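You operate a simulated robot arm through the tools that you are given. There is no shell and no other tool. Be economical: measure what you need, move in short steps, check, and stop when the job is done.

You are at the controls of a simulated two-armed robot. One attempt, no reset.

Task
Put the foam sleeve on the top of the short bench away on the floor of the long steel tray. Put the white reel on the low steel shelf. Put the red valve on the top of the brown bench away on the top of the blue bench. Put the tape reel on the top of the brown bench away on the top of the blue bench. Take the green roll and put it in the grey crate. Put the box labelled "nuts" from the top of the brown bench on the top of the long shelf and the box marked "valves" on the top of the narrow shelf. Any order will do. Set down upright: red valve, box.
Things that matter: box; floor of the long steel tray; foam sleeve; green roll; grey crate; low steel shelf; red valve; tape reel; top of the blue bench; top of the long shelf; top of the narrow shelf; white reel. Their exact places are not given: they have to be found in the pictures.

The check looks at the end state, three seconds after you hand in, the way a careful person would. Anything else that was tipped, shoved, dropped, spilled or broken makes it a failure.

Robot
Two 7-joint arms with two-finger grippers on one trunk, on a base that drives. Base frame: it is fixed to the floor where the robot stands at the start and does not move with it; the origin is under the middle of the robot, x ahead of it, y to its left, z up; the surface under the hand at the start is at about z = 0.8. Units: m, degrees, N and s.
The left shoulder is at the start at [0.05, 0.191, 1.092], the right one opposite. With the tool pointing down near the work surface each hand reaches from about 0.22 to 0.74 m from the robot's upright axis, wherever it stands, measured 20 degrees to its own side. Places, roughly: box [-0.25, 2.25, 0.75]; floor of the long steel tray (180x15 cm) [-6.7, 6.48, 1.18]; foam sleeve (15x6x5 cm) [0.5, -0.1, 0.8]; green roll (6x6x3 cm) [-0.4, 1.9, 0.8]; grey crate (38x27x15 cm) [0.4, -0.3, 0.9]; low steel shelf (22x70 cm) [2.08, 1.92, 0.6]; red valve (6x4x9 cm) [-0.7, 1.7, 0.9]; tape reel (6x6x2 cm) [-0.6, 1.8, 0.8]; top of the blue bench [-3.2, 1.9, 0.9]; top of the long shelf [-1.9, 4.1, 0.8]; top of the narrow shelf [-2.1, 2, 0.8]; white reel (6x6x2 cm) [0.2, -0.7, 0.8]. Payload 2.69 kg a hand.
The TCP of each hand is the grasp point between the finger pads, 0.02 m short of the fingertips. In the tool frame z runs along the fingers and y along their closing line. Largest opening 0.1 m; the body of the gripper starts 0.063 m behind the TCP.
Orientation is told as [roll, pitch, yaw] about the base's x, y, z axes, in that order, counted from this pose: with the fingers straight down and closing along the base's y, the tool's x points along the base's -x, its y along +y and its z along -z.

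Tools
- The arms move only by the tool jog_arm. It takes "left_targets", "right_targets" or both (then of equal length, played together; a hand with none holds still); each is a list of rows, each an object of numbers (a shift or turn left out is 0, a gripper value left out holds the last): "dx", "dy", "dz": the shift along the base's x, y, z in units of 100 mm (1.0 is 100 mm); "wx", "wy", "wz": the turn, a rotation vector about the base's x, y, z in units of 120 degrees (1.0 is 120 degrees). In form: [{"dx": .., "dy": .., "dz": .., "wx": .., "wy": .., "wz": ..}, ...]. A call has 1 to 10 rows; each row is the pose to reach, as a shift and turn from the pose commanded when the call began. "left_fingers" and "right_fingers" are, for a hand that has rows, the gripper command, from -1 (shut) to 1 (fully open), values between in proportion, set as the call begins (left out, the last holds). A call with a number of a shift or a turn outside -1 to 1 is refused whole. Each row takes 0.2 s and may step no farther than 0.05 m and 8.6 degrees from the row before; otherwise, or with a gripper value out of range, the whole call is refused. Where a pose cannot be reached the arm comes as near as it can. A force on the tool above 40 N (or 10 N above the force at the start of the call, whichever is more), or a blocked arm, ends the call early, and 0.2 s more pass. Each finger travels about 0.153 m/s and halts on what it meets, pressing with about 27 N; the grip force reading is that of the motor and also rises with nothing between the fingers. The clock runs only during rows and for 0.2 s after the last one: add rows that repeat a pose to give the fingers time. The reply holds the time, the measured pose of the TCP, the force on the tool along the base axes, the opening and the grip force, in the units named above and with some noise, with the torque about the TCP (base axes, N m) and any sound that the robot's microphone picked up, and new pictures: "show" is both (left out), scene, wrist or none (wrist: the cameras of the hands that moved).
- Cameras (640 x 400 px; columns grow to the right, rows downward): "scene" is now at [0.1183, -0.0381, 1.2592]; the picture's right is [-0.45, -0.89, 0.00], its down [-0.53, 0.27, -0.80] and it looks along [0.72, -0.36, -0.60] (base axes); focal length 214 px, centre (320, 200). "left" rides on the left gripper at [0.07, 0.018, -0.099] in its tool frame; the picture's right is [-0.26, 0.97, 0.00], its down [-0.75, -0.20, -0.63] and it looks along [-0.61, -0.16, 0.78] (tool axes); focal length 230 px, centre (320, 200). "right" rides on the right gripper at [0.07, -0.019, -0.099] in its tool frame; the picture's right is [0.26, 0.97, 0.00], its down [-0.75, 0.20, -0.63] and it looks along [-0.61, 0.16, 0.78] (tool axes); focal length 230 px, centre (320, 200).
- move_column(by): slides the trunk up (or, below 0, down) by that many m; the arms and the scene camera ride with it, the base frame stays. It gives what a move gives, with no picture.
- base_move(legs): drives the robot by 1 to 6 legs, each [ahead, left, turn to the left] in m, m and degrees, along the robot's own axes; the way and the turn of a leg run together, so that a leg with both is an arc; at most 1.5 m and 180 degrees a leg. The arms and the cameras ride along, it lands a little off, and it stops where it bumps. It gives what a move gives, and a new picture of the scene camera.
- turn_head(pan, tilt): turns the head with the scene camera to pan (to the left, within 80 degrees either way) and tilt (down, from -29 to 69), counted from straight ahead of the robot. It gives what a move gives, and a new picture of the scene camera.
- measure_at(camera, pixels): for up to 12 pixels [column, row] of the newest picture of that camera ("zoom" is the newest enlarged one), the place [x, y, z] in the base frame of the surface seen there, good to about 0.002 m. No time passes.
- enlarge(camera, box): a new picture of the part [left, top, right, bottom] of that camera's present view, enlarged. No time passes.
- hand_in(): hands the job in; it is judged then, once.

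Go step by step. Measure first, check grasps and placings, and put right what went wrong. The budget is 138 turns and 260 pictures, counting those below and the enlarged ones. Unless the task says otherwise, let go and move clear before handing in.

The tools are called after ">>>" by a JSON object that holds its "fn" and its "kwargs". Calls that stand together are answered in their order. jog_arm: Moves the arms, as the interface text tells. Its arguments: {"type":"object","properties":{"left_targets":{"type":"array","items":{"type":"object","properties":{"dx":{"type":"number"},"dy":{"type":"number"},"dz":{"type":"number"},"wx":{"type":"number"},"wy":{"type":"number"},"wz":{"type":"number"}}}},"left_fingers":{"type":"number"},"right_targets":{"type":"array","items":{"type":"object","properties":{"dx":{"type":"number"},"dy":{"type":"number"},"dz":{"type":"number"},"wx":{"type":"number"},"wy":{"type":"number"},"wz":{"type":"number"}}}},"right_fingers":{"type":"number"},"show":{"type":"string","enum":["both","scene","wrist","none"]}},"required":[]} The other tools are called the same way: move_column (by) slides the trunk up or down; base_move (legs) drives the base; turn_head (pan, tilt) turns the head that bears the scene camera; measure_at (camera, pixels) gives the place of the surface under pixels of a picture; enlarge (camera, box) takes an enlarged picture of a part of a camera's view; hand_in () hands the job in.

At the start:

```text
time_s: 0.0
left_position: [0.4422, -0.0523, 1.1294]
left_tool_rot: [0.0, 0.0, 0.1]
left_wrist_force: [-0.3, 0.8, -0.1]
left_torque: [0.01, 0.01, 0.0]
left_opening: 0.1001
left_grasp_force: 0.0
right_position: [0.2969, -0.4202, 1.169]
right_tool_rot: [0.0, -0.1, -0.1]
right_wrist_force: [0.0, -0.2, -0.2]
right_torque: [0.01, 0.03, -0.02]
right_opening: 0.0997
right_grasp_force: 0.0
trunk travel left (down, up): [-0.15, 0.173]
robot x, y, heading: [-0.0001, 0.0042, 0.0]
head pan, tilt: [-26.6, 36.7]
```

scene: 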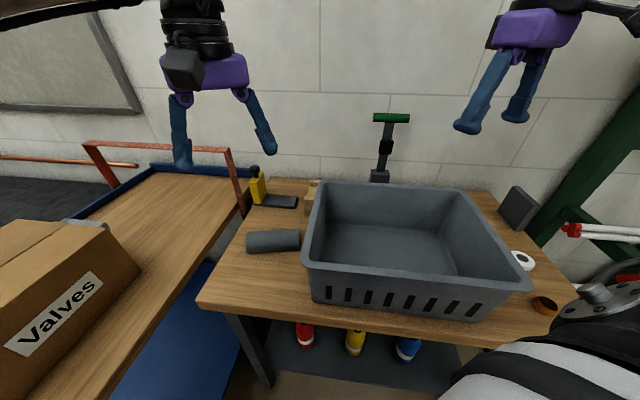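
right: 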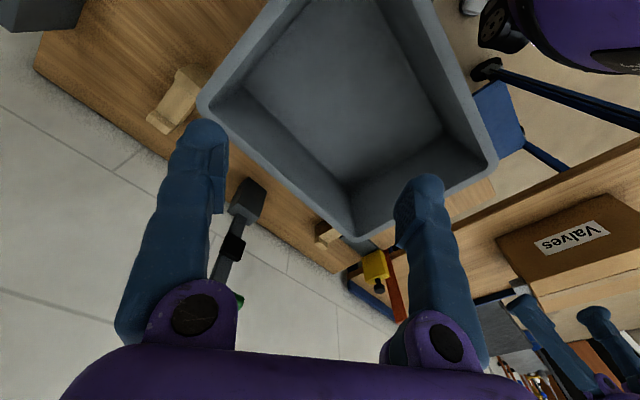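
left: 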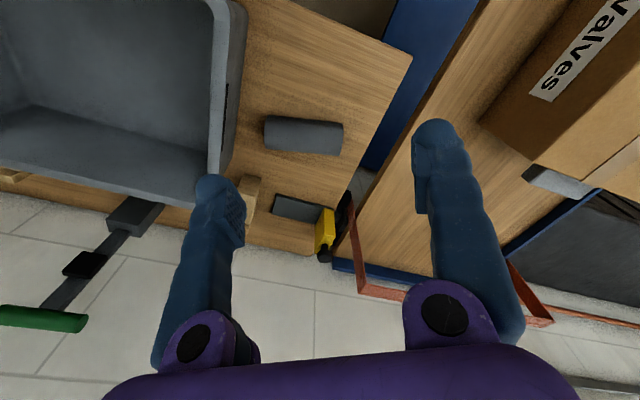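

The scene shows the short bench with the foam sleeve (272,240), the crate, the white reel (523,260) and a "Valves" box at the left. I'll measure those and look around to the left.

>>> {"fn": "measure_at", "kwargs": {"camera": "scene", "pixels": [[248, 240], [272, 232], [298, 238], [272, 246], [523, 260], [515, 252], [533, 265], [545, 305], [230, 280], [330, 185], [400, 250], [60, 320]]}}

>>> {"fn": "enlarge", "kwargs": {"camera": "scene", "box": [440, 180, 640, 340]}}

>>> {"fn": "turn_head", "kwargs": {"pan": 60, "tilt": 25}}

```text
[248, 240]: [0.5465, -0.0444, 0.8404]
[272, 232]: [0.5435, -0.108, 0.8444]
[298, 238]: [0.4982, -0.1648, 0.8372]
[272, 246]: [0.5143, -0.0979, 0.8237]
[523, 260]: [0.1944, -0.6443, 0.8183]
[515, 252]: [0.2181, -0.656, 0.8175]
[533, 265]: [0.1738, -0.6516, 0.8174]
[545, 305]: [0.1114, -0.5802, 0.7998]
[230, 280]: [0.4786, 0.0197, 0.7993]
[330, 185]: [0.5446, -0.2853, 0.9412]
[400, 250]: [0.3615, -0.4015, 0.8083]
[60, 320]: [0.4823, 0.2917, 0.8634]
```

```text
2.50 times, centred on (540, 260) of scene
```

zoom: 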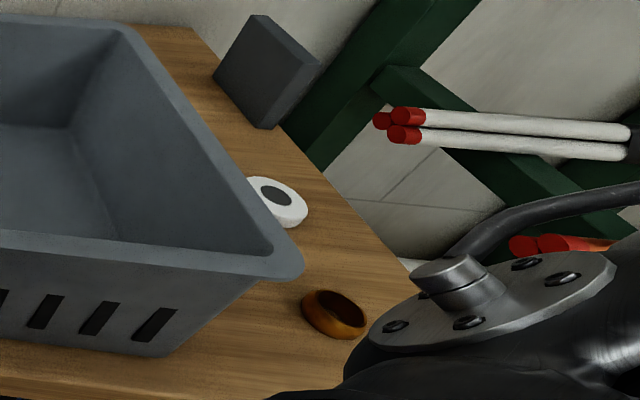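

```text
time_s: 1.6
left_position: [0.4428, -0.0519, 1.1305]
left_tool_rot: [0.0, 0.0, 0.0]
left_wrist_force: [-0.3, 0.0, 0.8]
left_torque: [-0.01, 0.0, 0.02]
left_opening: 0.1001
left_grasp_force: 0.0
right_position: [0.2972, -0.4187, 1.1679]
right_tool_rot: [0.0, -0.2, 0.0]
right_wrist_force: [0.0, 0.0, 0.0]
right_torque: [0.02, 0.01, -0.02]
right_opening: 0.1001
right_grasp_force: 0.1
trunk travel left (down, up): [-0.15, 0.173]
robot x, y, heading: [-0.001, -0.0022, 0.1]
head pan, tilt: [60.0, 25.0]
```

scene: 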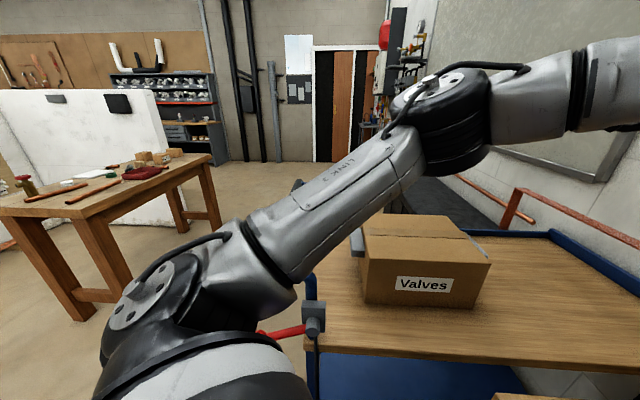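

The brown bench is at the far left with small boxes at (155,155), and a big "Valves" box stands on a cart nearby. First I'll turn to the reel side to plan that grasp.

>>> {"fn": "turn_head", "kwargs": {"pan": -55, "tilt": 45}}

```text
time_s: 3.5
left_position: [0.4423, -0.0516, 1.1293]
left_tool_rot: [0.0, 0.0, 0.0]
left_wrist_force: [-1.6, 0.3, 0.5]
left_torque: [-0.02, -0.03, 0.02]
left_opening: 0.0998
left_grasp_force: 0.0
right_position: [0.2964, -0.42, 1.1691]
right_tool_rot: [0.1, 0.0, 0.0]
right_wrist_force: [-0.3, -0.6, 0.2]
right_torque: [0.0, -0.04, -0.01]
right_opening: 0.0999
right_grasp_force: 0.2
trunk travel left (down, up): [-0.15, 0.173]
robot x, y, heading: [0.0008, 0.0003, 0.3]
head pan, tilt: [-55.0, 45.0]
```

scene: 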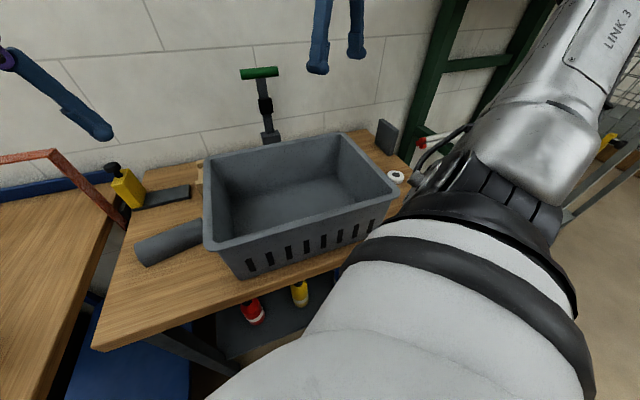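

The reel shows at (396,177) beside the crate's right end. I'll measure the crate rim corners and the reel.

>>> {"fn": "measure_at", "kwargs": {"camera": "scene", "pixels": [[396, 178], [402, 176], [388, 176], [396, 188], [340, 136], [212, 248], [206, 160], [388, 135], [383, 205], [318, 250], [140, 320], [300, 185]]}}

>>> {"fn": "enlarge", "kwargs": {"camera": "scene", "box": [330, 110, 450, 210]}}

```text
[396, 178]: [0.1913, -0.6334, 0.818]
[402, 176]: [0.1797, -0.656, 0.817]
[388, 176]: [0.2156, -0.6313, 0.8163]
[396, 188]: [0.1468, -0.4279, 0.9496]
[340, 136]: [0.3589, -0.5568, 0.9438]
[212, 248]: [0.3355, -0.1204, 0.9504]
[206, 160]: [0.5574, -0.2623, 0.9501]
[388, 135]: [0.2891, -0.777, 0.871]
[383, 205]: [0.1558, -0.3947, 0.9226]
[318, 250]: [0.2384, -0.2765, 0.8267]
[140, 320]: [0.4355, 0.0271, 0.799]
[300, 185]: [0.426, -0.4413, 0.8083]
```

```text
4.00 times, centred on (390, 160) of scene
```

zoom: 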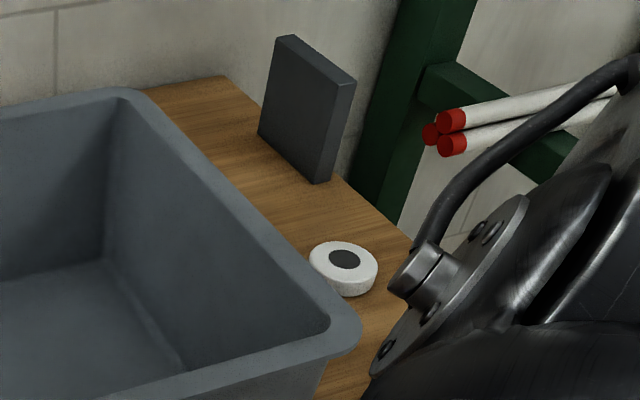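

The reel centre is about [0.196,-0.648], about 13 cm clear of the crate. I'll bring the right hand above it.

>>> {"fn": "jog_arm", "kwargs": {"right_targets": [{"dx": -0.33, "dy": -0.33}, {"dx": -0.66, "dy": -0.66}, {"dx": -1, "dy": -1}], "right_fingers": 1, "show": "none"}}

>>> {"fn": "jog_arm", "kwargs": {"right_targets": [{"dy": -0.45}, {"dy": -0.9}, {"dy": -1, "dz": -0.4}, {"dy": -1, "dz": -0.8}], "show": "none"}}

>>> {"fn": "jog_arm", "kwargs": {"right_targets": [{"dy": -0.3}, {"dy": -0.3, "dz": -0.45}, {"dy": -0.3, "dz": -0.9}], "show": "both"}}

```text
time_s: 4.3
left_position: [0.4416, -0.0523, 1.1301]
left_tool_rot: [0.0, 0.0, 0.0]
left_wrist_force: [-0.4, 0.2, -0.5]
left_torque: [0.05, 0.02, -0.01]
left_opening: 0.1001
left_grasp_force: 0.0
right_position: [0.2, -0.514, 1.1637]
right_tool_rot: [0.0, -0.2, -0.1]
right_wrist_force: [1.2, -0.1, -0.1]
right_torque: [0.01, 0.02, 0.03]
right_opening: 0.1
right_grasp_force: 0.1
right hand out of reach, approached as far as the arm can: row 3
trunk travel left (down, up): [-0.15, 0.173]
robot x, y, heading: [0.0038, -0.0018, 0.0]
head pan, tilt: [-55.0, 45.0]
```

```text
time_s: 5.3
left_position: [0.442, -0.052, 1.1298]
left_tool_rot: [0.0, 0.0, 0.0]
left_wrist_force: [0.3, 0.0, -0.6]
left_torque: [-0.02, 0.04, 0.02]
left_opening: 0.1001
left_grasp_force: 0.0
right_position: [0.228, -0.5456, 1.102]
right_tool_rot: [-0.1, -0.1, -0.2]
right_wrist_force: [-0.2, 0.1, 0.3]
right_torque: [0.01, -0.01, 0.0]
right_opening: 0.1001
right_grasp_force: 0.0
right hand out of reach, approached as far as the arm can: row 1, 2, 3, 4
trunk travel left (down, up): [-0.15, 0.173]
robot x, y, heading: [0.0011, -0.0024, 0.3]
head pan, tilt: [-55.0, 45.0]
```

```text
time_s: 6.2
left_position: [0.4428, -0.0531, 1.1288]
left_tool_rot: [0.2, -0.1, -0.2]
left_wrist_force: [-0.1, -0.2, -0.7]
left_torque: [0.03, -0.01, 0.0]
left_opening: 0.1001
left_grasp_force: 0.0
right_position: [0.2448, -0.559, 1.0202]
right_tool_rot: [0.0, -0.1, 0.0]
right_wrist_force: [0.7, 0.0, -1.2]
right_torque: [0.02, -0.01, 0.01]
right_opening: 0.0998
right_grasp_force: 0.1
right hand out of reach, approached as far as the arm can: row 1, 2, 3
trunk travel left (down, up): [-0.15, 0.173]
robot x, y, heading: [0.0006, -0.0003, 0.3]
head pan, tilt: [-55.0, 45.0]
```

scene: 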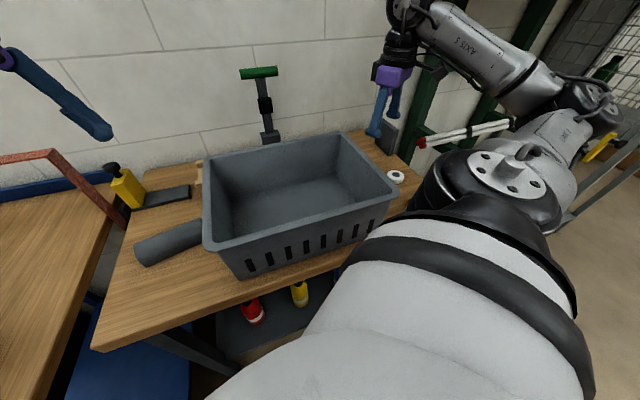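
right: 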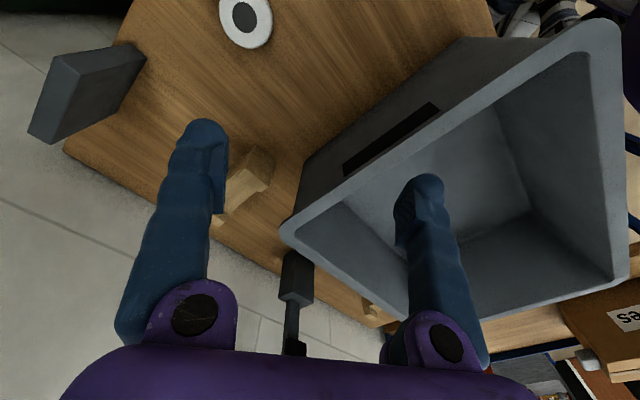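

The right arm runs out of reach at this heading, so the robot must turn right. I'll check the wall clearances before sweeping the arm.

>>> {"fn": "measure_at", "kwargs": {"camera": "scene", "pixels": [[260, 72], [270, 130], [180, 90], [300, 90], [390, 20], [380, 130], [420, 110], [460, 135], [580, 90], [412, 168], [397, 178], [575, 215]]}}

```text
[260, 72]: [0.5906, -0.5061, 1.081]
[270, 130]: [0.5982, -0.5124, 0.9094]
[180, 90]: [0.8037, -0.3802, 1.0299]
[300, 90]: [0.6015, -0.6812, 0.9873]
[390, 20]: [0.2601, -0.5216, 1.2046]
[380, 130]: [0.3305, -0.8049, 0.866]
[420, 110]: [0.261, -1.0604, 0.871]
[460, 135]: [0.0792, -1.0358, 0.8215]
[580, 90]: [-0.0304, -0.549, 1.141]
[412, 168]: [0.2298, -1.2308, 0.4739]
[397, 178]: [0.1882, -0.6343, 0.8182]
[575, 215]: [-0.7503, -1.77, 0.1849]
```

The wall is fine, but the clamp at radius 0.78 limits the sweep. I'll pull the right hand up and in front at radius ~0.5 and then turn the base.

>>> {"fn": "jog_arm", "kwargs": {"right_targets": [{"dz": 0.45}, {"dz": 0.8, "dy": 0.3}, {"dz": 0.8, "dx": 0.3, "dy": 0.6}, {"dz": 0.8, "dx": 0.6, "dy": 0.9}, {"dz": 0.8, "dx": 0.9, "dy": 1.0}], "show": "none"}}

>>> {"fn": "jog_arm", "kwargs": {"right_targets": [{"dx": 0.3, "dy": 0.3}, {"dx": 0.6, "dy": 0.6}, {"dx": 0.9, "dy": 0.9}, {"dx": 0.9, "dy": 1.0}], "show": "none"}}

```text
time_s: 7.3
left_position: [0.4429, -0.0514, 1.1302]
left_tool_rot: [0.1, 0.2, 0.0]
left_wrist_force: [0.2, -0.6, -0.5]
left_torque: [0.03, 0.04, 0.01]
left_opening: 0.1002
left_grasp_force: 0.0
right_position: [0.3341, -0.4576, 1.0998]
right_tool_rot: [0.0, -0.1, 0.0]
right_wrist_force: [-1.3, 0.0, 0.5]
right_torque: [-0.04, 0.03, -0.02]
right_opening: 0.0999
right_grasp_force: 0.1
right hand out of reach, approached as far as the arm can: row 1
trunk travel left (down, up): [-0.15, 0.173]
robot x, y, heading: [-0.0026, 0.0006, 0.1]
head pan, tilt: [-55.0, 45.0]
```

```text
time_s: 8.3
left_position: [0.4412, -0.0534, 1.1292]
left_tool_rot: [0.0, 0.0, -0.1]
left_wrist_force: [-0.2, -0.3, -0.7]
left_torque: [0.03, -0.05, 0.0]
left_opening: 0.0999
left_grasp_force: 0.1
right_position: [0.4226, -0.356, 1.1005]
right_tool_rot: [0.0, -0.1, -0.1]
right_wrist_force: [0.2, 0.2, 0.2]
right_torque: [-0.04, 0.01, 0.0]
right_opening: 0.1
right_grasp_force: 0.1
trunk travel left (down, up): [-0.15, 0.173]
robot x, y, heading: [0.0015, 0.0013, -0.2]
head pan, tilt: [-55.0, 45.0]
```

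The hand is at radius 0.55. I'll turn the base right 40°.

>>> {"fn": "base_move", "kwargs": {"legs": [[0, 0, -40]]}}

>>> {"fn": "turn_head", "kwargs": {"pan": -20, "tilt": 45}}

```text
time_s: 10.6
left_position: [0.3044, -0.3251, 1.1304]
left_tool_rot: [0.1, -0.1, -40.1]
left_wrist_force: [-0.1, -0.3, -0.8]
left_torque: [0.01, -0.02, 0.04]
left_opening: 0.1001
left_grasp_force: 0.1
right_position: [0.0949, -0.546, 1.1003]
right_tool_rot: [0.1, -0.1, -40.1]
right_wrist_force: [0.3, 0.4, 0.4]
right_torque: [-0.04, 0.0, 0.0]
right_opening: 0.1001
right_grasp_force: 0.2
trunk travel left (down, up): [-0.15, 0.173]
robot x, y, heading: [-0.0033, -0.0023, -40.1]
head pan, tilt: [-55.0, 45.0]
```

scene: 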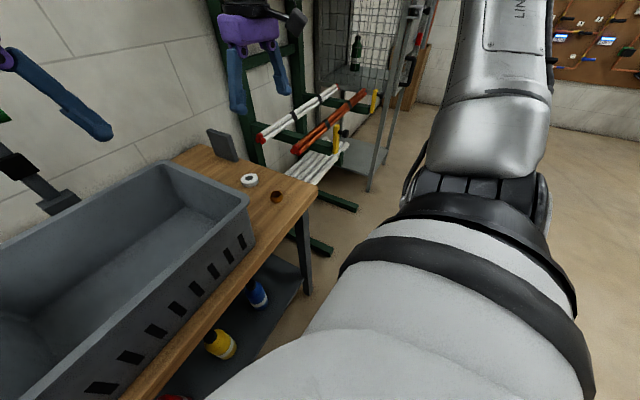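

```text
time_s: 11.6
left_position: [0.306, -0.3252, 1.1302]
left_tool_rot: [0.0, 0.0, -40.0]
left_wrist_force: [0.4, 0.4, 1.0]
left_torque: [-0.01, 0.03, -0.01]
left_opening: 0.1001
left_grasp_force: 0.1
right_position: [0.0948, -0.5472, 1.1005]
right_tool_rot: [0.0, -0.1, -40.1]
right_wrist_force: [-0.4, 0.5, 0.0]
right_torque: [0.02, -0.02, 0.0]
right_opening: 0.0998
right_grasp_force: 0.1
trunk travel left (down, up): [-0.15, 0.173]
robot x, y, heading: [0.001, 0.0008, -40.4]
head pan, tilt: [-20.0, 45.0]
```

scene: 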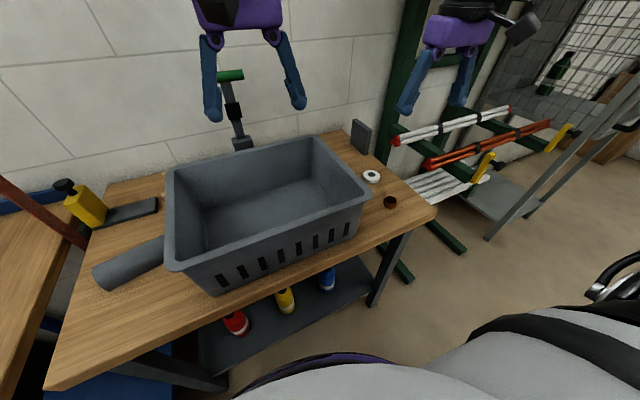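

The reel is at (371,176). I'll measure it and move the right hand above it: from [0.095,-0.547] that is about +0.10 in x and −0.10 in y.

>>> {"fn": "enlarge", "kwargs": {"camera": "scene", "box": [350, 155, 410, 215]}}

>>> {"fn": "measure_at", "kwargs": {"camera": "scene", "pixels": [[372, 176], [364, 176], [380, 178], [372, 171], [372, 180], [375, 190]]}}

>>> {"fn": "jog_arm", "kwargs": {"right_targets": [{"dx": 0.3, "dy": -0.3}, {"dx": 0.6, "dy": -0.6}, {"dx": 0.9, "dy": -0.9}, {"dx": 1.0, "dy": -1.0, "dz": -0.4}, {"dx": 1.0, "dy": -1.0, "dz": -0.8}, {"dx": 1.0, "dy": -1.0, "dz": -0.8}], "show": "both"}}

```text
6.67 times, centred on (380, 185) of scene
```

zoom: 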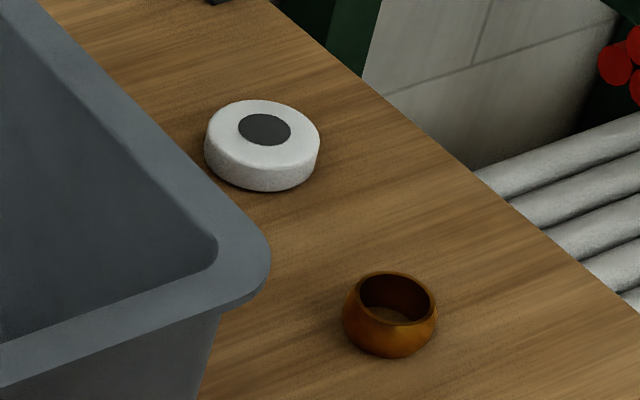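

```text
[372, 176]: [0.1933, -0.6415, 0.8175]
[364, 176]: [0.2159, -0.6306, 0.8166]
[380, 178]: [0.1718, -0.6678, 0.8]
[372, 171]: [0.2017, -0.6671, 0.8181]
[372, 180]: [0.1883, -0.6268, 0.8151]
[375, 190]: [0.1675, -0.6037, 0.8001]
```

```text
time_s: 13.0
left_position: [0.3053, -0.3239, 1.1295]
left_tool_rot: [-0.1, 0.0, -40.1]
left_wrist_force: [1.0, -0.3, 0.8]
left_torque: [0.01, -0.01, 0.0]
left_opening: 0.1002
left_grasp_force: 0.1
right_position: [0.1948, -0.6468, 1.0202]
right_tool_rot: [-0.1, -0.2, -40.2]
right_wrist_force: [-0.2, 0.6, -0.2]
right_torque: [-0.04, 0.0, -0.01]
right_opening: 0.0998
right_grasp_force: 0.0
trunk travel left (down, up): [-0.15, 0.173]
robot x, y, heading: [-0.001, 0.0019, -39.9]
head pan, tilt: [-20.0, 45.0]
```

scene: 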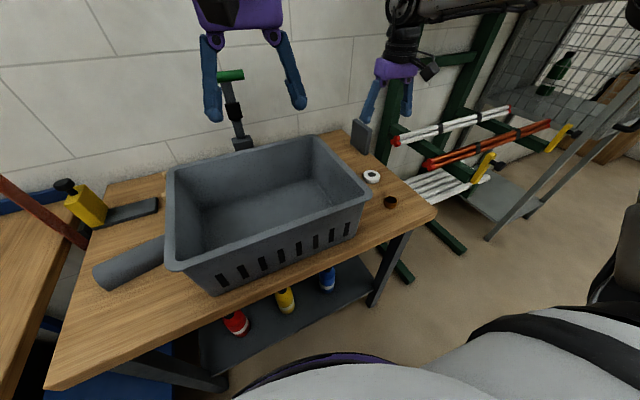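
right: 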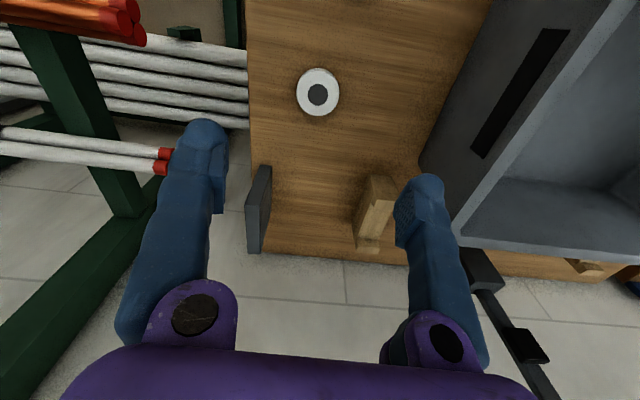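

The hand is about above the reel. I'll refine with the wrist camera.

>>> {"fn": "measure_at", "kwargs": {"camera": "right", "pixels": [[318, 95], [299, 93], [338, 92], [318, 72], [318, 113], [362, 70], [258, 180], [370, 185]]}}

```text
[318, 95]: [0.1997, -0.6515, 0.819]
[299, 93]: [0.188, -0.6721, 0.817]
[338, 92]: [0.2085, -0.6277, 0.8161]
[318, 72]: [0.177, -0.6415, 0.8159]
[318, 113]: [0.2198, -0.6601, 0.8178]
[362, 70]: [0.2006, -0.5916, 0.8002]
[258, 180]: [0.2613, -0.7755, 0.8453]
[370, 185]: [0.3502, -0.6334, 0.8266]
```

Centre is [0.1985,-0.651], top 0.818. I'll lower to TCP 0.823 and close.

>>> {"fn": "jog_arm", "kwargs": {"right_targets": [{"dx": 0.037, "dy": -0.042, "dz": -0.4}, {"dx": 0.037, "dy": -0.042, "dz": -0.8}, {"dx": 0.037, "dy": -0.042, "dz": -1.0}], "show": "none"}}

>>> {"fn": "jog_arm", "kwargs": {"right_targets": [{"dz": -0.4}, {"dz": -0.8}, {"dz": -0.97}, {"dz": -0.97}], "show": "wrist"}}

>>> {"fn": "jog_arm", "kwargs": {"right_targets": [{}, {}, {}, {}], "right_fingers": -1, "show": "wrist"}}

```text
time_s: 13.8
left_position: [0.305, -0.3242, 1.1285]
left_tool_rot: [0.1, 0.0, -40.2]
left_wrist_force: [0.6, 0.6, -0.3]
left_torque: [0.02, -0.02, 0.01]
left_opening: 0.0998
left_grasp_force: 0.0
right_position: [0.1986, -0.6506, 0.919]
right_tool_rot: [-0.1, -0.2, -40.1]
right_wrist_force: [0.2, 0.4, 0.8]
right_torque: [0.01, -0.07, 0.02]
right_opening: 0.1
right_grasp_force: 0.0
trunk travel left (down, up): [-0.15, 0.173]
robot x, y, heading: [0.0025, -0.0007, -40.1]
head pan, tilt: [-20.0, 45.0]
```

```text
time_s: 14.8
left_position: [0.3044, -0.3247, 1.1295]
left_tool_rot: [0.1, 0.0, -40.1]
left_wrist_force: [0.2, 0.5, -1.1]
left_torque: [-0.02, 0.03, 0.01]
left_opening: 0.1
left_grasp_force: 0.1
right_position: [0.1977, -0.6505, 0.822]
right_tool_rot: [0.0, -0.2, -40.1]
right_wrist_force: [0.8, 0.3, 0.3]
right_torque: [-0.04, 0.0, -0.01]
right_opening: 0.0999
right_grasp_force: 0.0
trunk travel left (down, up): [-0.15, 0.173]
robot x, y, heading: [-0.0038, -0.0026, -40.1]
head pan, tilt: [-20.0, 45.0]
```

right: 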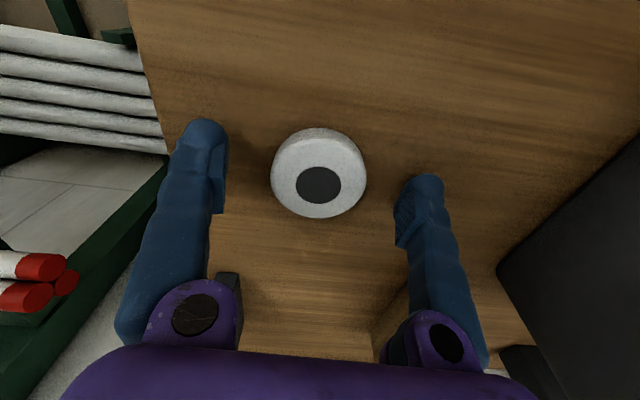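

```text
time_s: 15.8
left_position: [0.3048, -0.3247, 1.1294]
left_tool_rot: [0.1, 0.0, -40.0]
left_wrist_force: [0.7, 0.6, 0.5]
left_torque: [0.01, 0.0, 0.0]
left_opening: 0.0999
left_grasp_force: 0.0
right_position: [0.1982, -0.6487, 0.8227]
right_tool_rot: [0.0, -0.1, -40.1]
right_wrist_force: [-0.8, 0.0, 0.1]
right_torque: [0.02, 0.04, 0.02]
right_opening: 0.0503
right_grasp_force: 26.7
trunk travel left (down, up): [-0.15, 0.173]
robot x, y, heading: [0.0027, -0.0, -40.0]
head pan, tilt: [-20.0, 45.0]
```

right: 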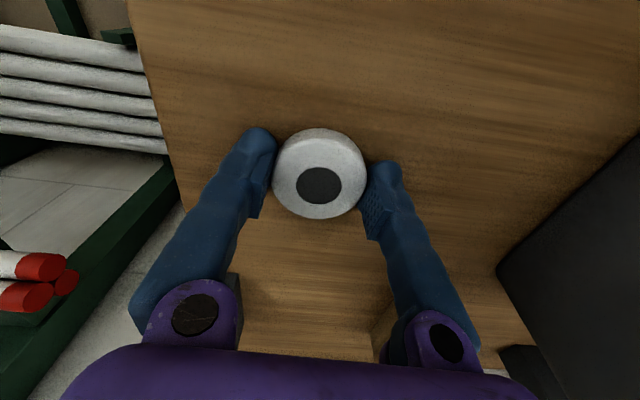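

The reel is gripped (opening 0.050). I'll lift, retract, back off and look around to the left toward the low steel shelf.

>>> {"fn": "jog_arm", "kwargs": {"right_targets": [{"dz": 0.45}, {"dz": 0.9}, {"dz": 1.0}], "show": "none"}}

>>> {"fn": "jog_arm", "kwargs": {"right_targets": [{"dz": 0.45}, {"dz": 0.9}, {"dz": 1.0, "dx": -0.3, "dy": 0.25}, {"dz": 1.0, "dx": -0.6, "dy": 0.5}, {"dz": 1.0, "dx": -0.9, "dy": 0.75}, {"dz": 1.0, "dx": -1.0, "dy": 0.84}], "show": "none"}}

>>> {"fn": "jog_arm", "kwargs": {"right_targets": [{"dz": 0.4}, {"dz": 0.6, "dx": -0.3, "dy": 0.25}, {"dz": 0.6, "dx": -0.6, "dy": 0.5}], "show": "none"}}

>>> {"fn": "base_move", "kwargs": {"legs": [[-0.5, 0, 0], [0, 0, 85]]}}

>>> {"fn": "turn_head", "kwargs": {"pan": 0, "tilt": 20}}

```text
time_s: 16.6
left_position: [0.3053, -0.3251, 1.1294]
left_tool_rot: [0.0, 0.0, -40.1]
left_wrist_force: [0.1, 0.0, 0.4]
left_torque: [0.01, -0.01, -0.04]
left_opening: 0.1
left_grasp_force: 0.1
right_position: [0.1969, -0.6495, 0.921]
right_tool_rot: [0.0, -0.1, -40.1]
right_wrist_force: [0.6, 0.6, 0.1]
right_torque: [0.02, 0.0, -0.01]
right_opening: 0.0506
right_grasp_force: 27.0
trunk travel left (down, up): [-0.15, 0.173]
robot x, y, heading: [-0.0012, 0.0035, -39.7]
head pan, tilt: [-20.0, 45.0]
```

```text
time_s: 18.0
left_position: [0.3041, -0.3246, 1.1289]
left_tool_rot: [0.0, 0.0, -40.0]
left_wrist_force: [-0.4, 0.8, 0.9]
left_torque: [0.0, 0.0, 0.03]
left_opening: 0.0999
left_grasp_force: 0.2
right_position: [0.0983, -0.5661, 1.0222]
right_tool_rot: [0.0, 0.0, -40.1]
right_wrist_force: [-0.1, 0.8, -0.6]
right_torque: [-0.02, 0.01, -0.02]
right_opening: 0.0506
right_grasp_force: 26.9
trunk travel left (down, up): [-0.15, 0.173]
robot x, y, heading: [-0.0009, 0.0021, -40.1]
head pan, tilt: [-20.0, 45.0]
```

```text
time_s: 18.8
left_position: [0.3043, -0.3237, 1.1297]
left_tool_rot: [0.0, 0.0, -40.1]
left_wrist_force: [0.6, 0.2, 0.3]
left_torque: [-0.02, -0.03, -0.03]
left_opening: 0.1
left_grasp_force: 0.1
right_position: [0.0373, -0.5158, 1.0813]
right_tool_rot: [0.0, 0.0, -40.1]
right_wrist_force: [-0.1, 0.0, -0.2]
right_torque: [0.0, 0.04, 0.01]
right_opening: 0.0504
right_grasp_force: 27.6
trunk travel left (down, up): [-0.15, 0.173]
robot x, y, heading: [-0.0004, -0.002, -40.1]
head pan, tilt: [-20.0, 45.0]
```

```text
time_s: 25.4
left_position: [-0.035, 0.6012, 1.1288]
left_tool_rot: [0.0, 0.0, 44.7]
left_wrist_force: [0.8, -0.2, -0.1]
left_torque: [0.01, 0.02, 0.0]
left_opening: 0.1
left_grasp_force: 0.0
right_position: [0.1314, 0.3184, 1.0816]
right_tool_rot: [-0.1, -0.1, 44.6]
right_wrist_force: [-0.5, -0.7, -0.7]
right_torque: [0.0, -0.01, 0.02]
right_opening: 0.0504
right_grasp_force: 27.1
trunk travel left (down, up): [-0.15, 0.173]
robot x, y, heading: [-0.3864, 0.3257, 44.8]
head pan, tilt: [-20.0, 45.0]
```

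scene: 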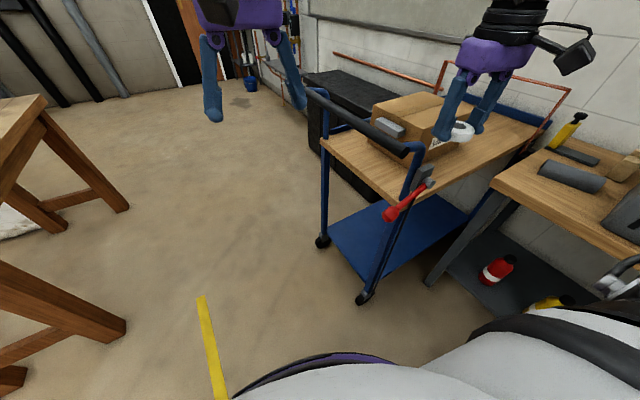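

```text
time_s: 26.3
left_position: [-0.0354, 0.6017, 1.1294]
left_tool_rot: [0.0, 0.0, 44.7]
left_wrist_force: [0.7, 0.1, 0.4]
left_torque: [-0.01, 0.01, 0.02]
left_opening: 0.1
left_grasp_force: 0.0
right_position: [0.1318, 0.3192, 1.0814]
right_tool_rot: [0.0, -0.1, 44.7]
right_wrist_force: [0.8, -0.4, -0.7]
right_torque: [0.01, 0.03, 0.0]
right_opening: 0.0502
right_grasp_force: 26.6
trunk travel left (down, up): [-0.15, 0.173]
robot x, y, heading: [-0.3853, 0.3279, 44.6]
head pan, tilt: [0.0, 20.0]
```

scene: 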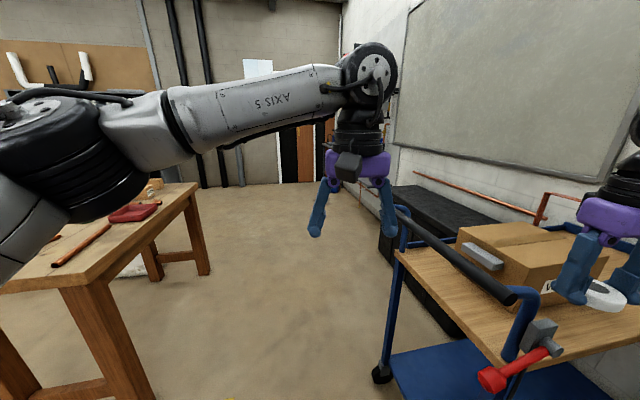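

The reel is held. I'll measure the cart, black chest and brown bench to plan routes.

>>> {"fn": "measure_at", "kwargs": {"camera": "scene", "pixels": [[400, 200], [440, 205], [490, 220], [380, 240], [465, 335], [380, 375], [400, 225], [520, 300], [90, 290], [185, 190], [205, 270], [300, 150]]}}

>>> {"fn": "enlarge", "kwargs": {"camera": "scene", "box": [340, 30, 460, 230]}}

>>> {"fn": "enlarge", "kwargs": {"camera": "scene", "box": [0, 140, 220, 290]}}

```text
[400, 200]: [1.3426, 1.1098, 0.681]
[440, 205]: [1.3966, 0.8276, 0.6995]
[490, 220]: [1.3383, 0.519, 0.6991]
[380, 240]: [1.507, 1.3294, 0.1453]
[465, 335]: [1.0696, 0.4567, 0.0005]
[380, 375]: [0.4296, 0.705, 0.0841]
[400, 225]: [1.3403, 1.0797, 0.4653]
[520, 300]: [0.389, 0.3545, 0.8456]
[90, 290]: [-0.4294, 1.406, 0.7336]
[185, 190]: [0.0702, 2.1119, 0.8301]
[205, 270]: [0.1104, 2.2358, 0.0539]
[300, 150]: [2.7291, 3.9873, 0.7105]
```

```text
2.00 times, centred on (400, 130) of scene
```

zoom: 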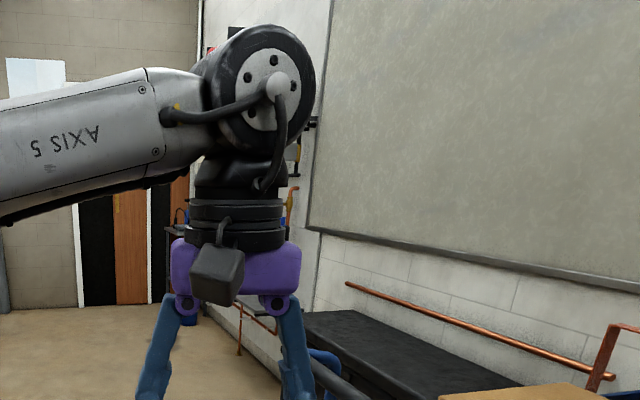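

```text
2.67 times, centred on (110, 215) of scene
```

zoom: 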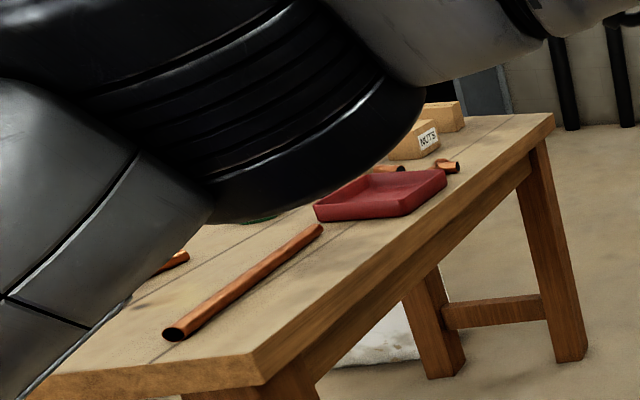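

"NUTS" is a small box on the brown bench. The passage to the low shelf lies between cart and bench; I'll shift left 0.25 and drive ahead, then look right.

>>> {"fn": "base_move", "kwargs": {"legs": [[0, 0.25, 0], [1.35, 0, 0]]}}

>>> {"fn": "turn_head", "kwargs": {"pan": -20, "tilt": 30}}

```text
time_s: 35.5
left_position: [0.7412, 1.7317, 1.1294]
left_tool_rot: [0.0, 0.0, 45.0]
left_wrist_force: [0.3, 0.2, 1.1]
left_torque: [0.01, 0.04, 0.0]
left_opening: 0.0999
left_grasp_force: 0.0
right_position: [0.9088, 1.4515, 1.0806]
right_tool_rot: [0.1, -0.1, 45.0]
right_wrist_force: [0.2, -0.4, -0.5]
right_torque: [0.01, 0.03, -0.02]
right_opening: 0.0502
right_grasp_force: 26.5
trunk travel left (down, up): [-0.15, 0.173]
robot x, y, heading: [0.3921, 1.4583, 45.1]
head pan, tilt: [0.0, 20.0]
```

scene: 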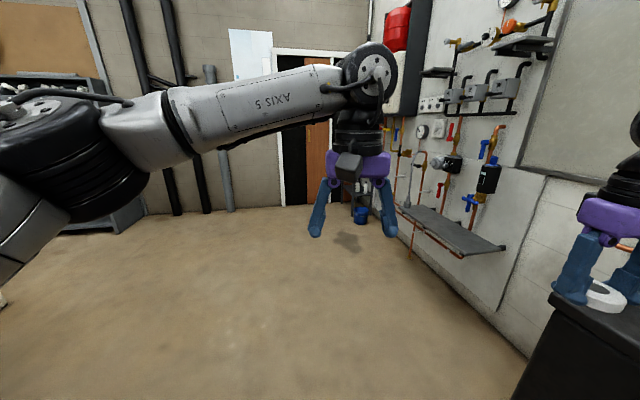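

```text
time_s: 36.3
left_position: [0.7405, 1.7318, 1.129]
left_tool_rot: [0.0, -0.1, 45.0]
left_wrist_force: [-0.4, 0.3, -0.3]
left_torque: [-0.02, 0.01, 0.0]
left_opening: 0.0999
left_grasp_force: 0.0
right_position: [0.9093, 1.451, 1.0821]
right_tool_rot: [-0.1, -0.1, 45.0]
right_wrist_force: [-0.8, 0.2, 0.5]
right_torque: [0.02, -0.01, 0.01]
right_opening: 0.0502
right_grasp_force: 26.7
trunk travel left (down, up): [-0.15, 0.173]
robot x, y, heading: [0.3878, 1.4554, 45.1]
head pan, tilt: [-20.0, 30.0]
```

scene: 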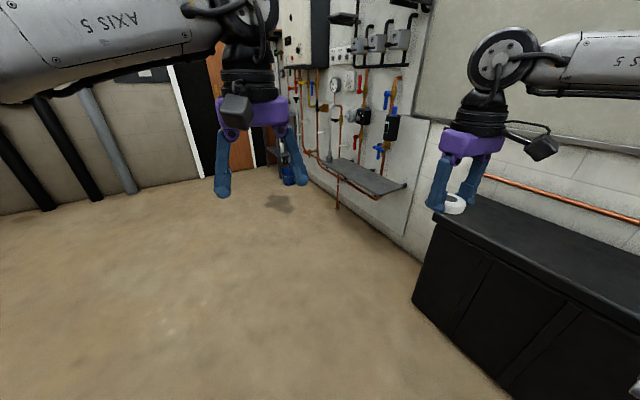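

The low steel shelf is the grey wall shelf at (365,178). I'll measure its corners and the pipes above it.

>>> {"fn": "measure_at", "kwargs": {"camera": "scene", "pixels": [[327, 164], [378, 193], [404, 186], [340, 158], [365, 178], [380, 180], [350, 172], [380, 152], [392, 128], [338, 125], [425, 215], [408, 110]]}}

>>> {"fn": "enlarge", "kwargs": {"camera": "scene", "box": [290, 60, 450, 220]}}

```text
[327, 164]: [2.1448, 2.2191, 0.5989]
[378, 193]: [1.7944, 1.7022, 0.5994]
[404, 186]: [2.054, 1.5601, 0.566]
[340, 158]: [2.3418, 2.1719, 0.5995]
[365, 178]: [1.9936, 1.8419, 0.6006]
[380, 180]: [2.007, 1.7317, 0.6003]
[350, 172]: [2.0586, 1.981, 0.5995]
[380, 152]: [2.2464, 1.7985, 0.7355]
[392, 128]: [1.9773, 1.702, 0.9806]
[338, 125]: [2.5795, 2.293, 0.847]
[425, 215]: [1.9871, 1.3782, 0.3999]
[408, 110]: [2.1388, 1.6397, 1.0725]
```

```text
2.50 times, centred on (370, 140) of scene
```

zoom: 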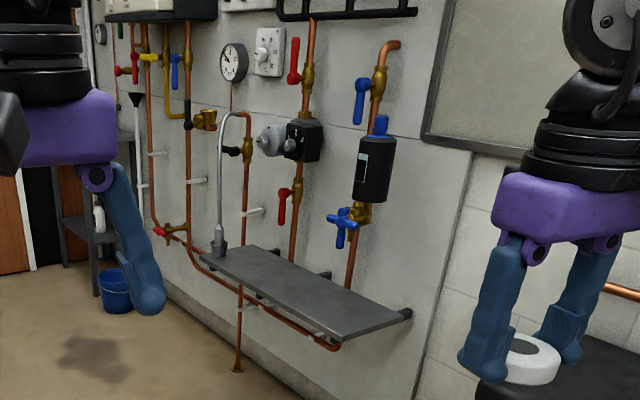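

The shelf edge runs at 56° from [1.79,1.70] to [2.14,2.22], top 0.60. I'll tuck the left hand, then drive to face the shelf (heading −34°) at about [1.74,2.50].

>>> {"fn": "jog_arm", "kwargs": {"left_targets": [{"dx": -0.45, "dy": 0.09}, {"dx": -0.9, "dy": 0.17}], "show": "none"}}

>>> {"fn": "jog_arm", "kwargs": {"left_targets": [{"dx": -0.45, "dy": 0.09}, {"dx": -0.9, "dy": 0.17}], "show": "none"}}

>>> {"fn": "base_move", "kwargs": {"legs": [[0.85, -0.11, 0], [0.83, -0.11, 0], [0, 0, -79]]}}

>>> {"fn": "turn_head", "kwargs": {"pan": -25, "tilt": 45}}

```text
time_s: 36.9
left_position: [0.6499, 1.75, 1.13]
left_tool_rot: [0.0, 0.0, 45.1]
left_wrist_force: [-1.0, 0.5, 0.8]
left_torque: [0.0, -0.04, 0.05]
left_opening: 0.1
left_grasp_force: 0.2
right_position: [0.9088, 1.4505, 1.0817]
right_tool_rot: [-0.1, -0.1, 45.0]
right_wrist_force: [0.5, -0.1, 0.0]
right_torque: [-0.02, -0.03, 0.0]
right_opening: 0.0497
right_grasp_force: 27.4
trunk travel left (down, up): [-0.15, 0.173]
robot x, y, heading: [0.3933, 1.4539, 45.2]
head pan, tilt: [-20.0, 30.0]
```

```text
time_s: 37.5
left_position: [0.5584, 1.7642, 1.1297]
left_tool_rot: [0.0, 0.0, 45.0]
left_wrist_force: [-0.7, 0.0, -0.3]
left_torque: [-0.01, -0.02, -0.02]
left_opening: 0.1
left_grasp_force: 0.2
right_position: [0.9087, 1.4506, 1.0808]
right_tool_rot: [0.0, -0.1, 45.0]
right_wrist_force: [-0.5, -0.8, -0.8]
right_torque: [-0.01, 0.03, 0.03]
right_opening: 0.0498
right_grasp_force: 27.0
trunk travel left (down, up): [-0.15, 0.173]
robot x, y, heading: [0.3883, 1.4583, 44.9]
head pan, tilt: [-20.0, 30.0]
```

```text
time_s: 49.5
left_position: [2.0736, 2.3888, 1.1287]
left_tool_rot: [0.0, 0.0, -33.1]
left_wrist_force: [-0.8, -0.7, 0.1]
left_torque: [0.02, -0.04, -0.01]
left_opening: 0.1001
left_grasp_force: 0.0
right_position: [1.8368, 1.9827, 1.0815]
right_tool_rot: [-0.1, -0.1, -33.2]
right_wrist_force: [0.0, 0.0, -0.1]
right_torque: [-0.04, -0.03, -0.01]
right_opening: 0.0497
right_grasp_force: 26.7
trunk travel left (down, up): [-0.15, 0.173]
robot x, y, heading: [1.7352, 2.4865, -33.0]
head pan, tilt: [-20.0, 30.0]
```

scene: 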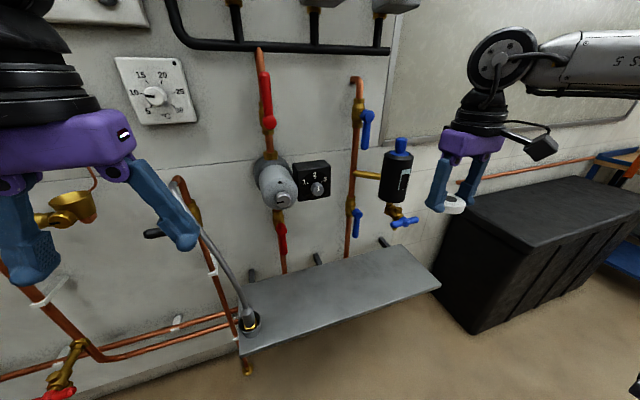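

```text
time_s: 50.3
left_position: [2.0736, 2.3904, 1.1291]
left_tool_rot: [0.0, 0.0, -33.1]
left_wrist_force: [-0.2, -0.8, -0.2]
left_torque: [0.02, -0.02, 0.02]
left_opening: 0.0999
left_grasp_force: 0.1
right_position: [1.8364, 1.9828, 1.0819]
right_tool_rot: [0.0, -0.1, -33.0]
right_wrist_force: [-0.8, 0.8, 0.2]
right_torque: [-0.03, 0.0, 0.02]
right_opening: 0.0499
right_grasp_force: 27.6
trunk travel left (down, up): [-0.15, 0.173]
robot x, y, heading: [1.735, 2.4917, -33.0]
head pan, tilt: [-25.0, 45.0]
```

scene: 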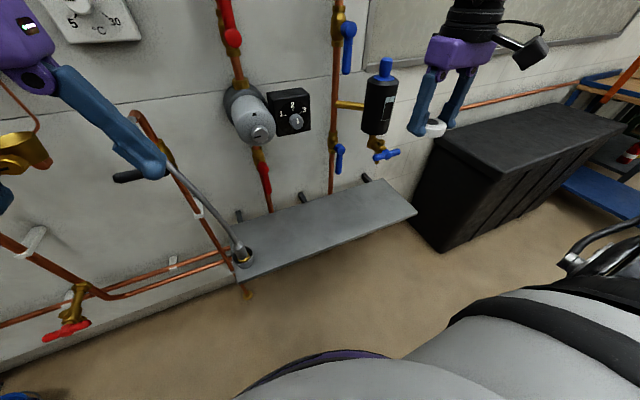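

Facing the shelf now. I'll measure the shelf, the filter (380,105), blue cross handle (385,155) and meter (258,125).

>>> {"fn": "measure_at", "kwargs": {"camera": "scene", "pixels": [[380, 105], [385, 155], [258, 130], [292, 122], [265, 180], [240, 275], [415, 212], [345, 235], [330, 215], [300, 235], [240, 250], [160, 165]]}}

>>> {"fn": "move_column", "kwargs": {"by": -0.1}}

```text
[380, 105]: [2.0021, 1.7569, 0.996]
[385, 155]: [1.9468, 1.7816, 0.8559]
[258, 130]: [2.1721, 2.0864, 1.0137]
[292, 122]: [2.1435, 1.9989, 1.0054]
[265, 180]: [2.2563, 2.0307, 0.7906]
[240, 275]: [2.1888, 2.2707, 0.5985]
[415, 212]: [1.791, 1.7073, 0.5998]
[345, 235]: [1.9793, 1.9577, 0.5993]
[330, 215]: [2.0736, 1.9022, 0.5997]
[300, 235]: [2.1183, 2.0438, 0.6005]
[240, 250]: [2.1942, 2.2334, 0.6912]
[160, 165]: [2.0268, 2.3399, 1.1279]
```

```text
time_s: 51.6
left_position: [2.0731, 2.3893, 1.0289]
left_tool_rot: [0.0, 0.0, -33.1]
left_wrist_force: [-0.2, 0.1, 0.3]
left_torque: [-0.04, -0.01, -0.03]
left_opening: 0.1001
left_grasp_force: 0.0
right_position: [1.8365, 1.9833, 0.9817]
right_tool_rot: [-0.1, -0.1, -33.0]
right_wrist_force: [0.5, -0.1, -0.7]
right_torque: [0.0, 0.0, 0.01]
right_opening: 0.0497
right_grasp_force: 27.3
trunk travel left (down, up): [-0.05, 0.273]
robot x, y, heading: [1.7344, 2.4936, -33.2]
head pan, tilt: [-25.0, 45.0]
```

Target spot is about [2.022,1.923] on the shelf, clear of the blue cross handle and dial. I'll lower the hand, advance over it and check.

>>> {"fn": "move_column", "kwargs": {"by": -0.05}}

>>> {"fn": "jog_arm", "kwargs": {"right_targets": [{"dz": -0.45}, {"dz": -0.9}, {"dz": -1.0}], "show": "none"}}

>>> {"fn": "jog_arm", "kwargs": {"right_targets": [{"dz": -0.45}, {"dz": -0.9}, {"dz": -1.0}], "show": "none"}}

>>> {"fn": "jog_arm", "kwargs": {"right_targets": [{"dx": 0.4, "dy": -0.13}, {"dx": 0.8, "dy": -0.26}, {"dx": 1.0, "dy": -0.33}], "show": "both"}}

```text
time_s: 52.5
left_position: [2.0737, 2.3884, 0.9791]
left_tool_rot: [-0.1, 0.0, -33.1]
left_wrist_force: [-0.6, 0.6, 0.4]
left_torque: [0.01, 0.01, -0.01]
left_opening: 0.0997
left_grasp_force: 0.0
right_position: [1.8369, 1.9837, 0.9308]
right_tool_rot: [0.1, -0.1, -33.1]
right_wrist_force: [-0.4, -0.2, -0.7]
right_torque: [0.0, -0.02, 0.0]
right_opening: 0.0497
right_grasp_force: 27.0
trunk travel left (down, up): [0.0, 0.323]
robot x, y, heading: [1.7341, 2.4926, -33.2]
head pan, tilt: [-25.0, 45.0]
```

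```text
time_s: 53.3
left_position: [2.0731, 2.3899, 0.9789]
left_tool_rot: [0.0, -0.1, -33.1]
left_wrist_force: [0.5, -0.1, 0.2]
left_torque: [-0.02, 0.03, -0.02]
left_opening: 0.1002
left_grasp_force: 0.1
right_position: [1.837, 1.9839, 0.8302]
right_tool_rot: [0.0, -0.1, -33.0]
right_wrist_force: [-0.5, 0.4, -0.1]
right_torque: [0.03, 0.01, -0.01]
right_opening: 0.0499
right_grasp_force: 27.0
trunk travel left (down, up): [0.0, 0.323]
robot x, y, heading: [1.7324, 2.4899, -32.9]
head pan, tilt: [-25.0, 45.0]
```

```text
time_s: 54.1
left_position: [2.0734, 2.3894, 0.9783]
left_tool_rot: [0.0, 0.0, -33.1]
left_wrist_force: [-0.1, 0.7, 0.8]
left_torque: [0.03, -0.01, -0.01]
left_opening: 0.1
left_grasp_force: 0.1
right_position: [1.8366, 1.9826, 0.7315]
right_tool_rot: [-0.1, 0.1, -33.1]
right_wrist_force: [0.1, -0.5, -0.1]
right_torque: [0.01, -0.01, -0.01]
right_opening: 0.0501
right_grasp_force: 27.0
trunk travel left (down, up): [0.0, 0.323]
robot x, y, heading: [1.7337, 2.4901, -33.1]
head pan, tilt: [-25.0, 45.0]
```

```text
time_s: 54.9
left_position: [2.0743, 2.3883, 0.9798]
left_tool_rot: [-0.1, 0.0, -33.1]
left_wrist_force: [-0.2, 0.4, -0.4]
left_torque: [0.02, 0.02, 0.03]
left_opening: 0.0998
left_grasp_force: 0.1
right_position: [1.9366, 1.9492, 0.7324]
right_tool_rot: [0.1, -0.1, -33.1]
right_wrist_force: [0.0, 0.2, -0.6]
right_torque: [0.02, -0.01, -0.01]
right_opening: 0.0498
right_grasp_force: 26.4
trunk travel left (down, up): [0.0, 0.323]
robot x, y, heading: [1.7347, 2.4903, -32.9]
head pan, tilt: [-25.0, 45.0]
```

scene: 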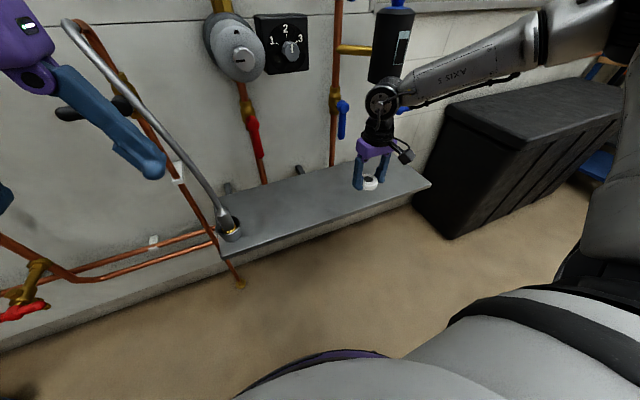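
right: 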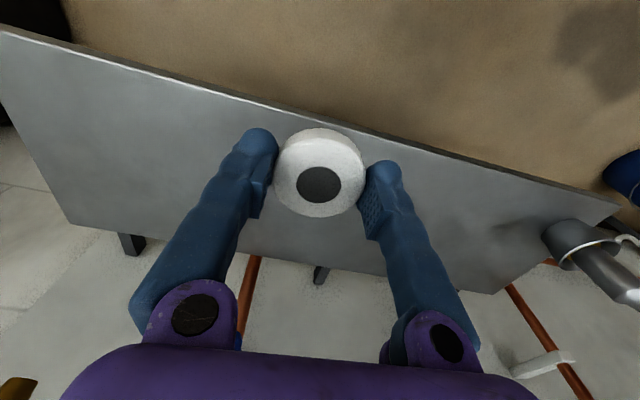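

The path is clear; I'll advance to [2.025,1.945] (5.5 cm inside the edge) and lower to 0.625.

>>> {"fn": "jog_arm", "kwargs": {"right_targets": [{"dx": 0.4, "dy": -0.02}, {"dx": 0.8, "dy": -0.04}, {"dx": 0.88, "dy": -0.04}, {"dx": 0.88, "dy": -0.04, "dz": -0.4}, {"dx": 0.88, "dy": -0.04, "dz": -0.8}, {"dx": 0.88, "dy": -0.04, "dz": -1.0}, {"dx": 0.88, "dy": -0.04, "dz": -1.0}], "show": "both"}}

```text
time_s: 56.5
left_position: [2.0736, 2.3887, 0.9794]
left_tool_rot: [-0.1, 0.0, -33.1]
left_wrist_force: [0.6, 0.1, 0.1]
left_torque: [-0.02, 0.03, 0.01]
left_opening: 0.1
left_grasp_force: 0.0
right_position: [2.0163, 1.9472, 0.636]
right_tool_rot: [-0.1, -0.1, -33.1]
right_wrist_force: [0.7, 0.0, -0.8]
right_torque: [-0.01, 0.03, -0.01]
right_opening: 0.0497
right_grasp_force: 27.3
right hand out of reach, approached as far as the arm can: row 6, 7
trunk travel left (down, up): [0.0, 0.323]
robot x, y, heading: [1.7338, 2.4945, -33.0]
head pan, tilt: [-25.0, 45.0]
```

scene: 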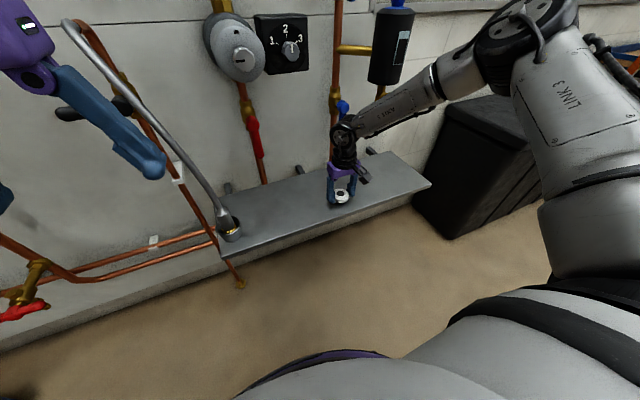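
right: 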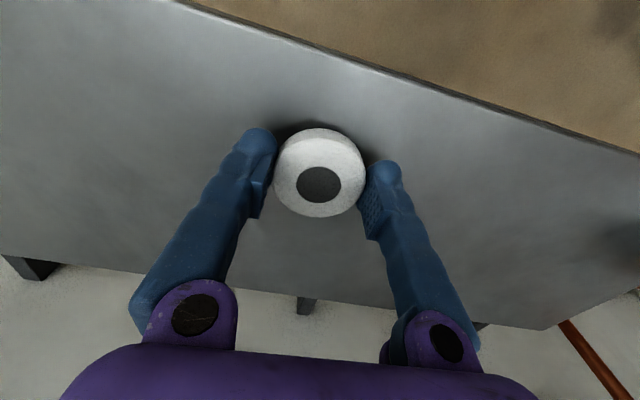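

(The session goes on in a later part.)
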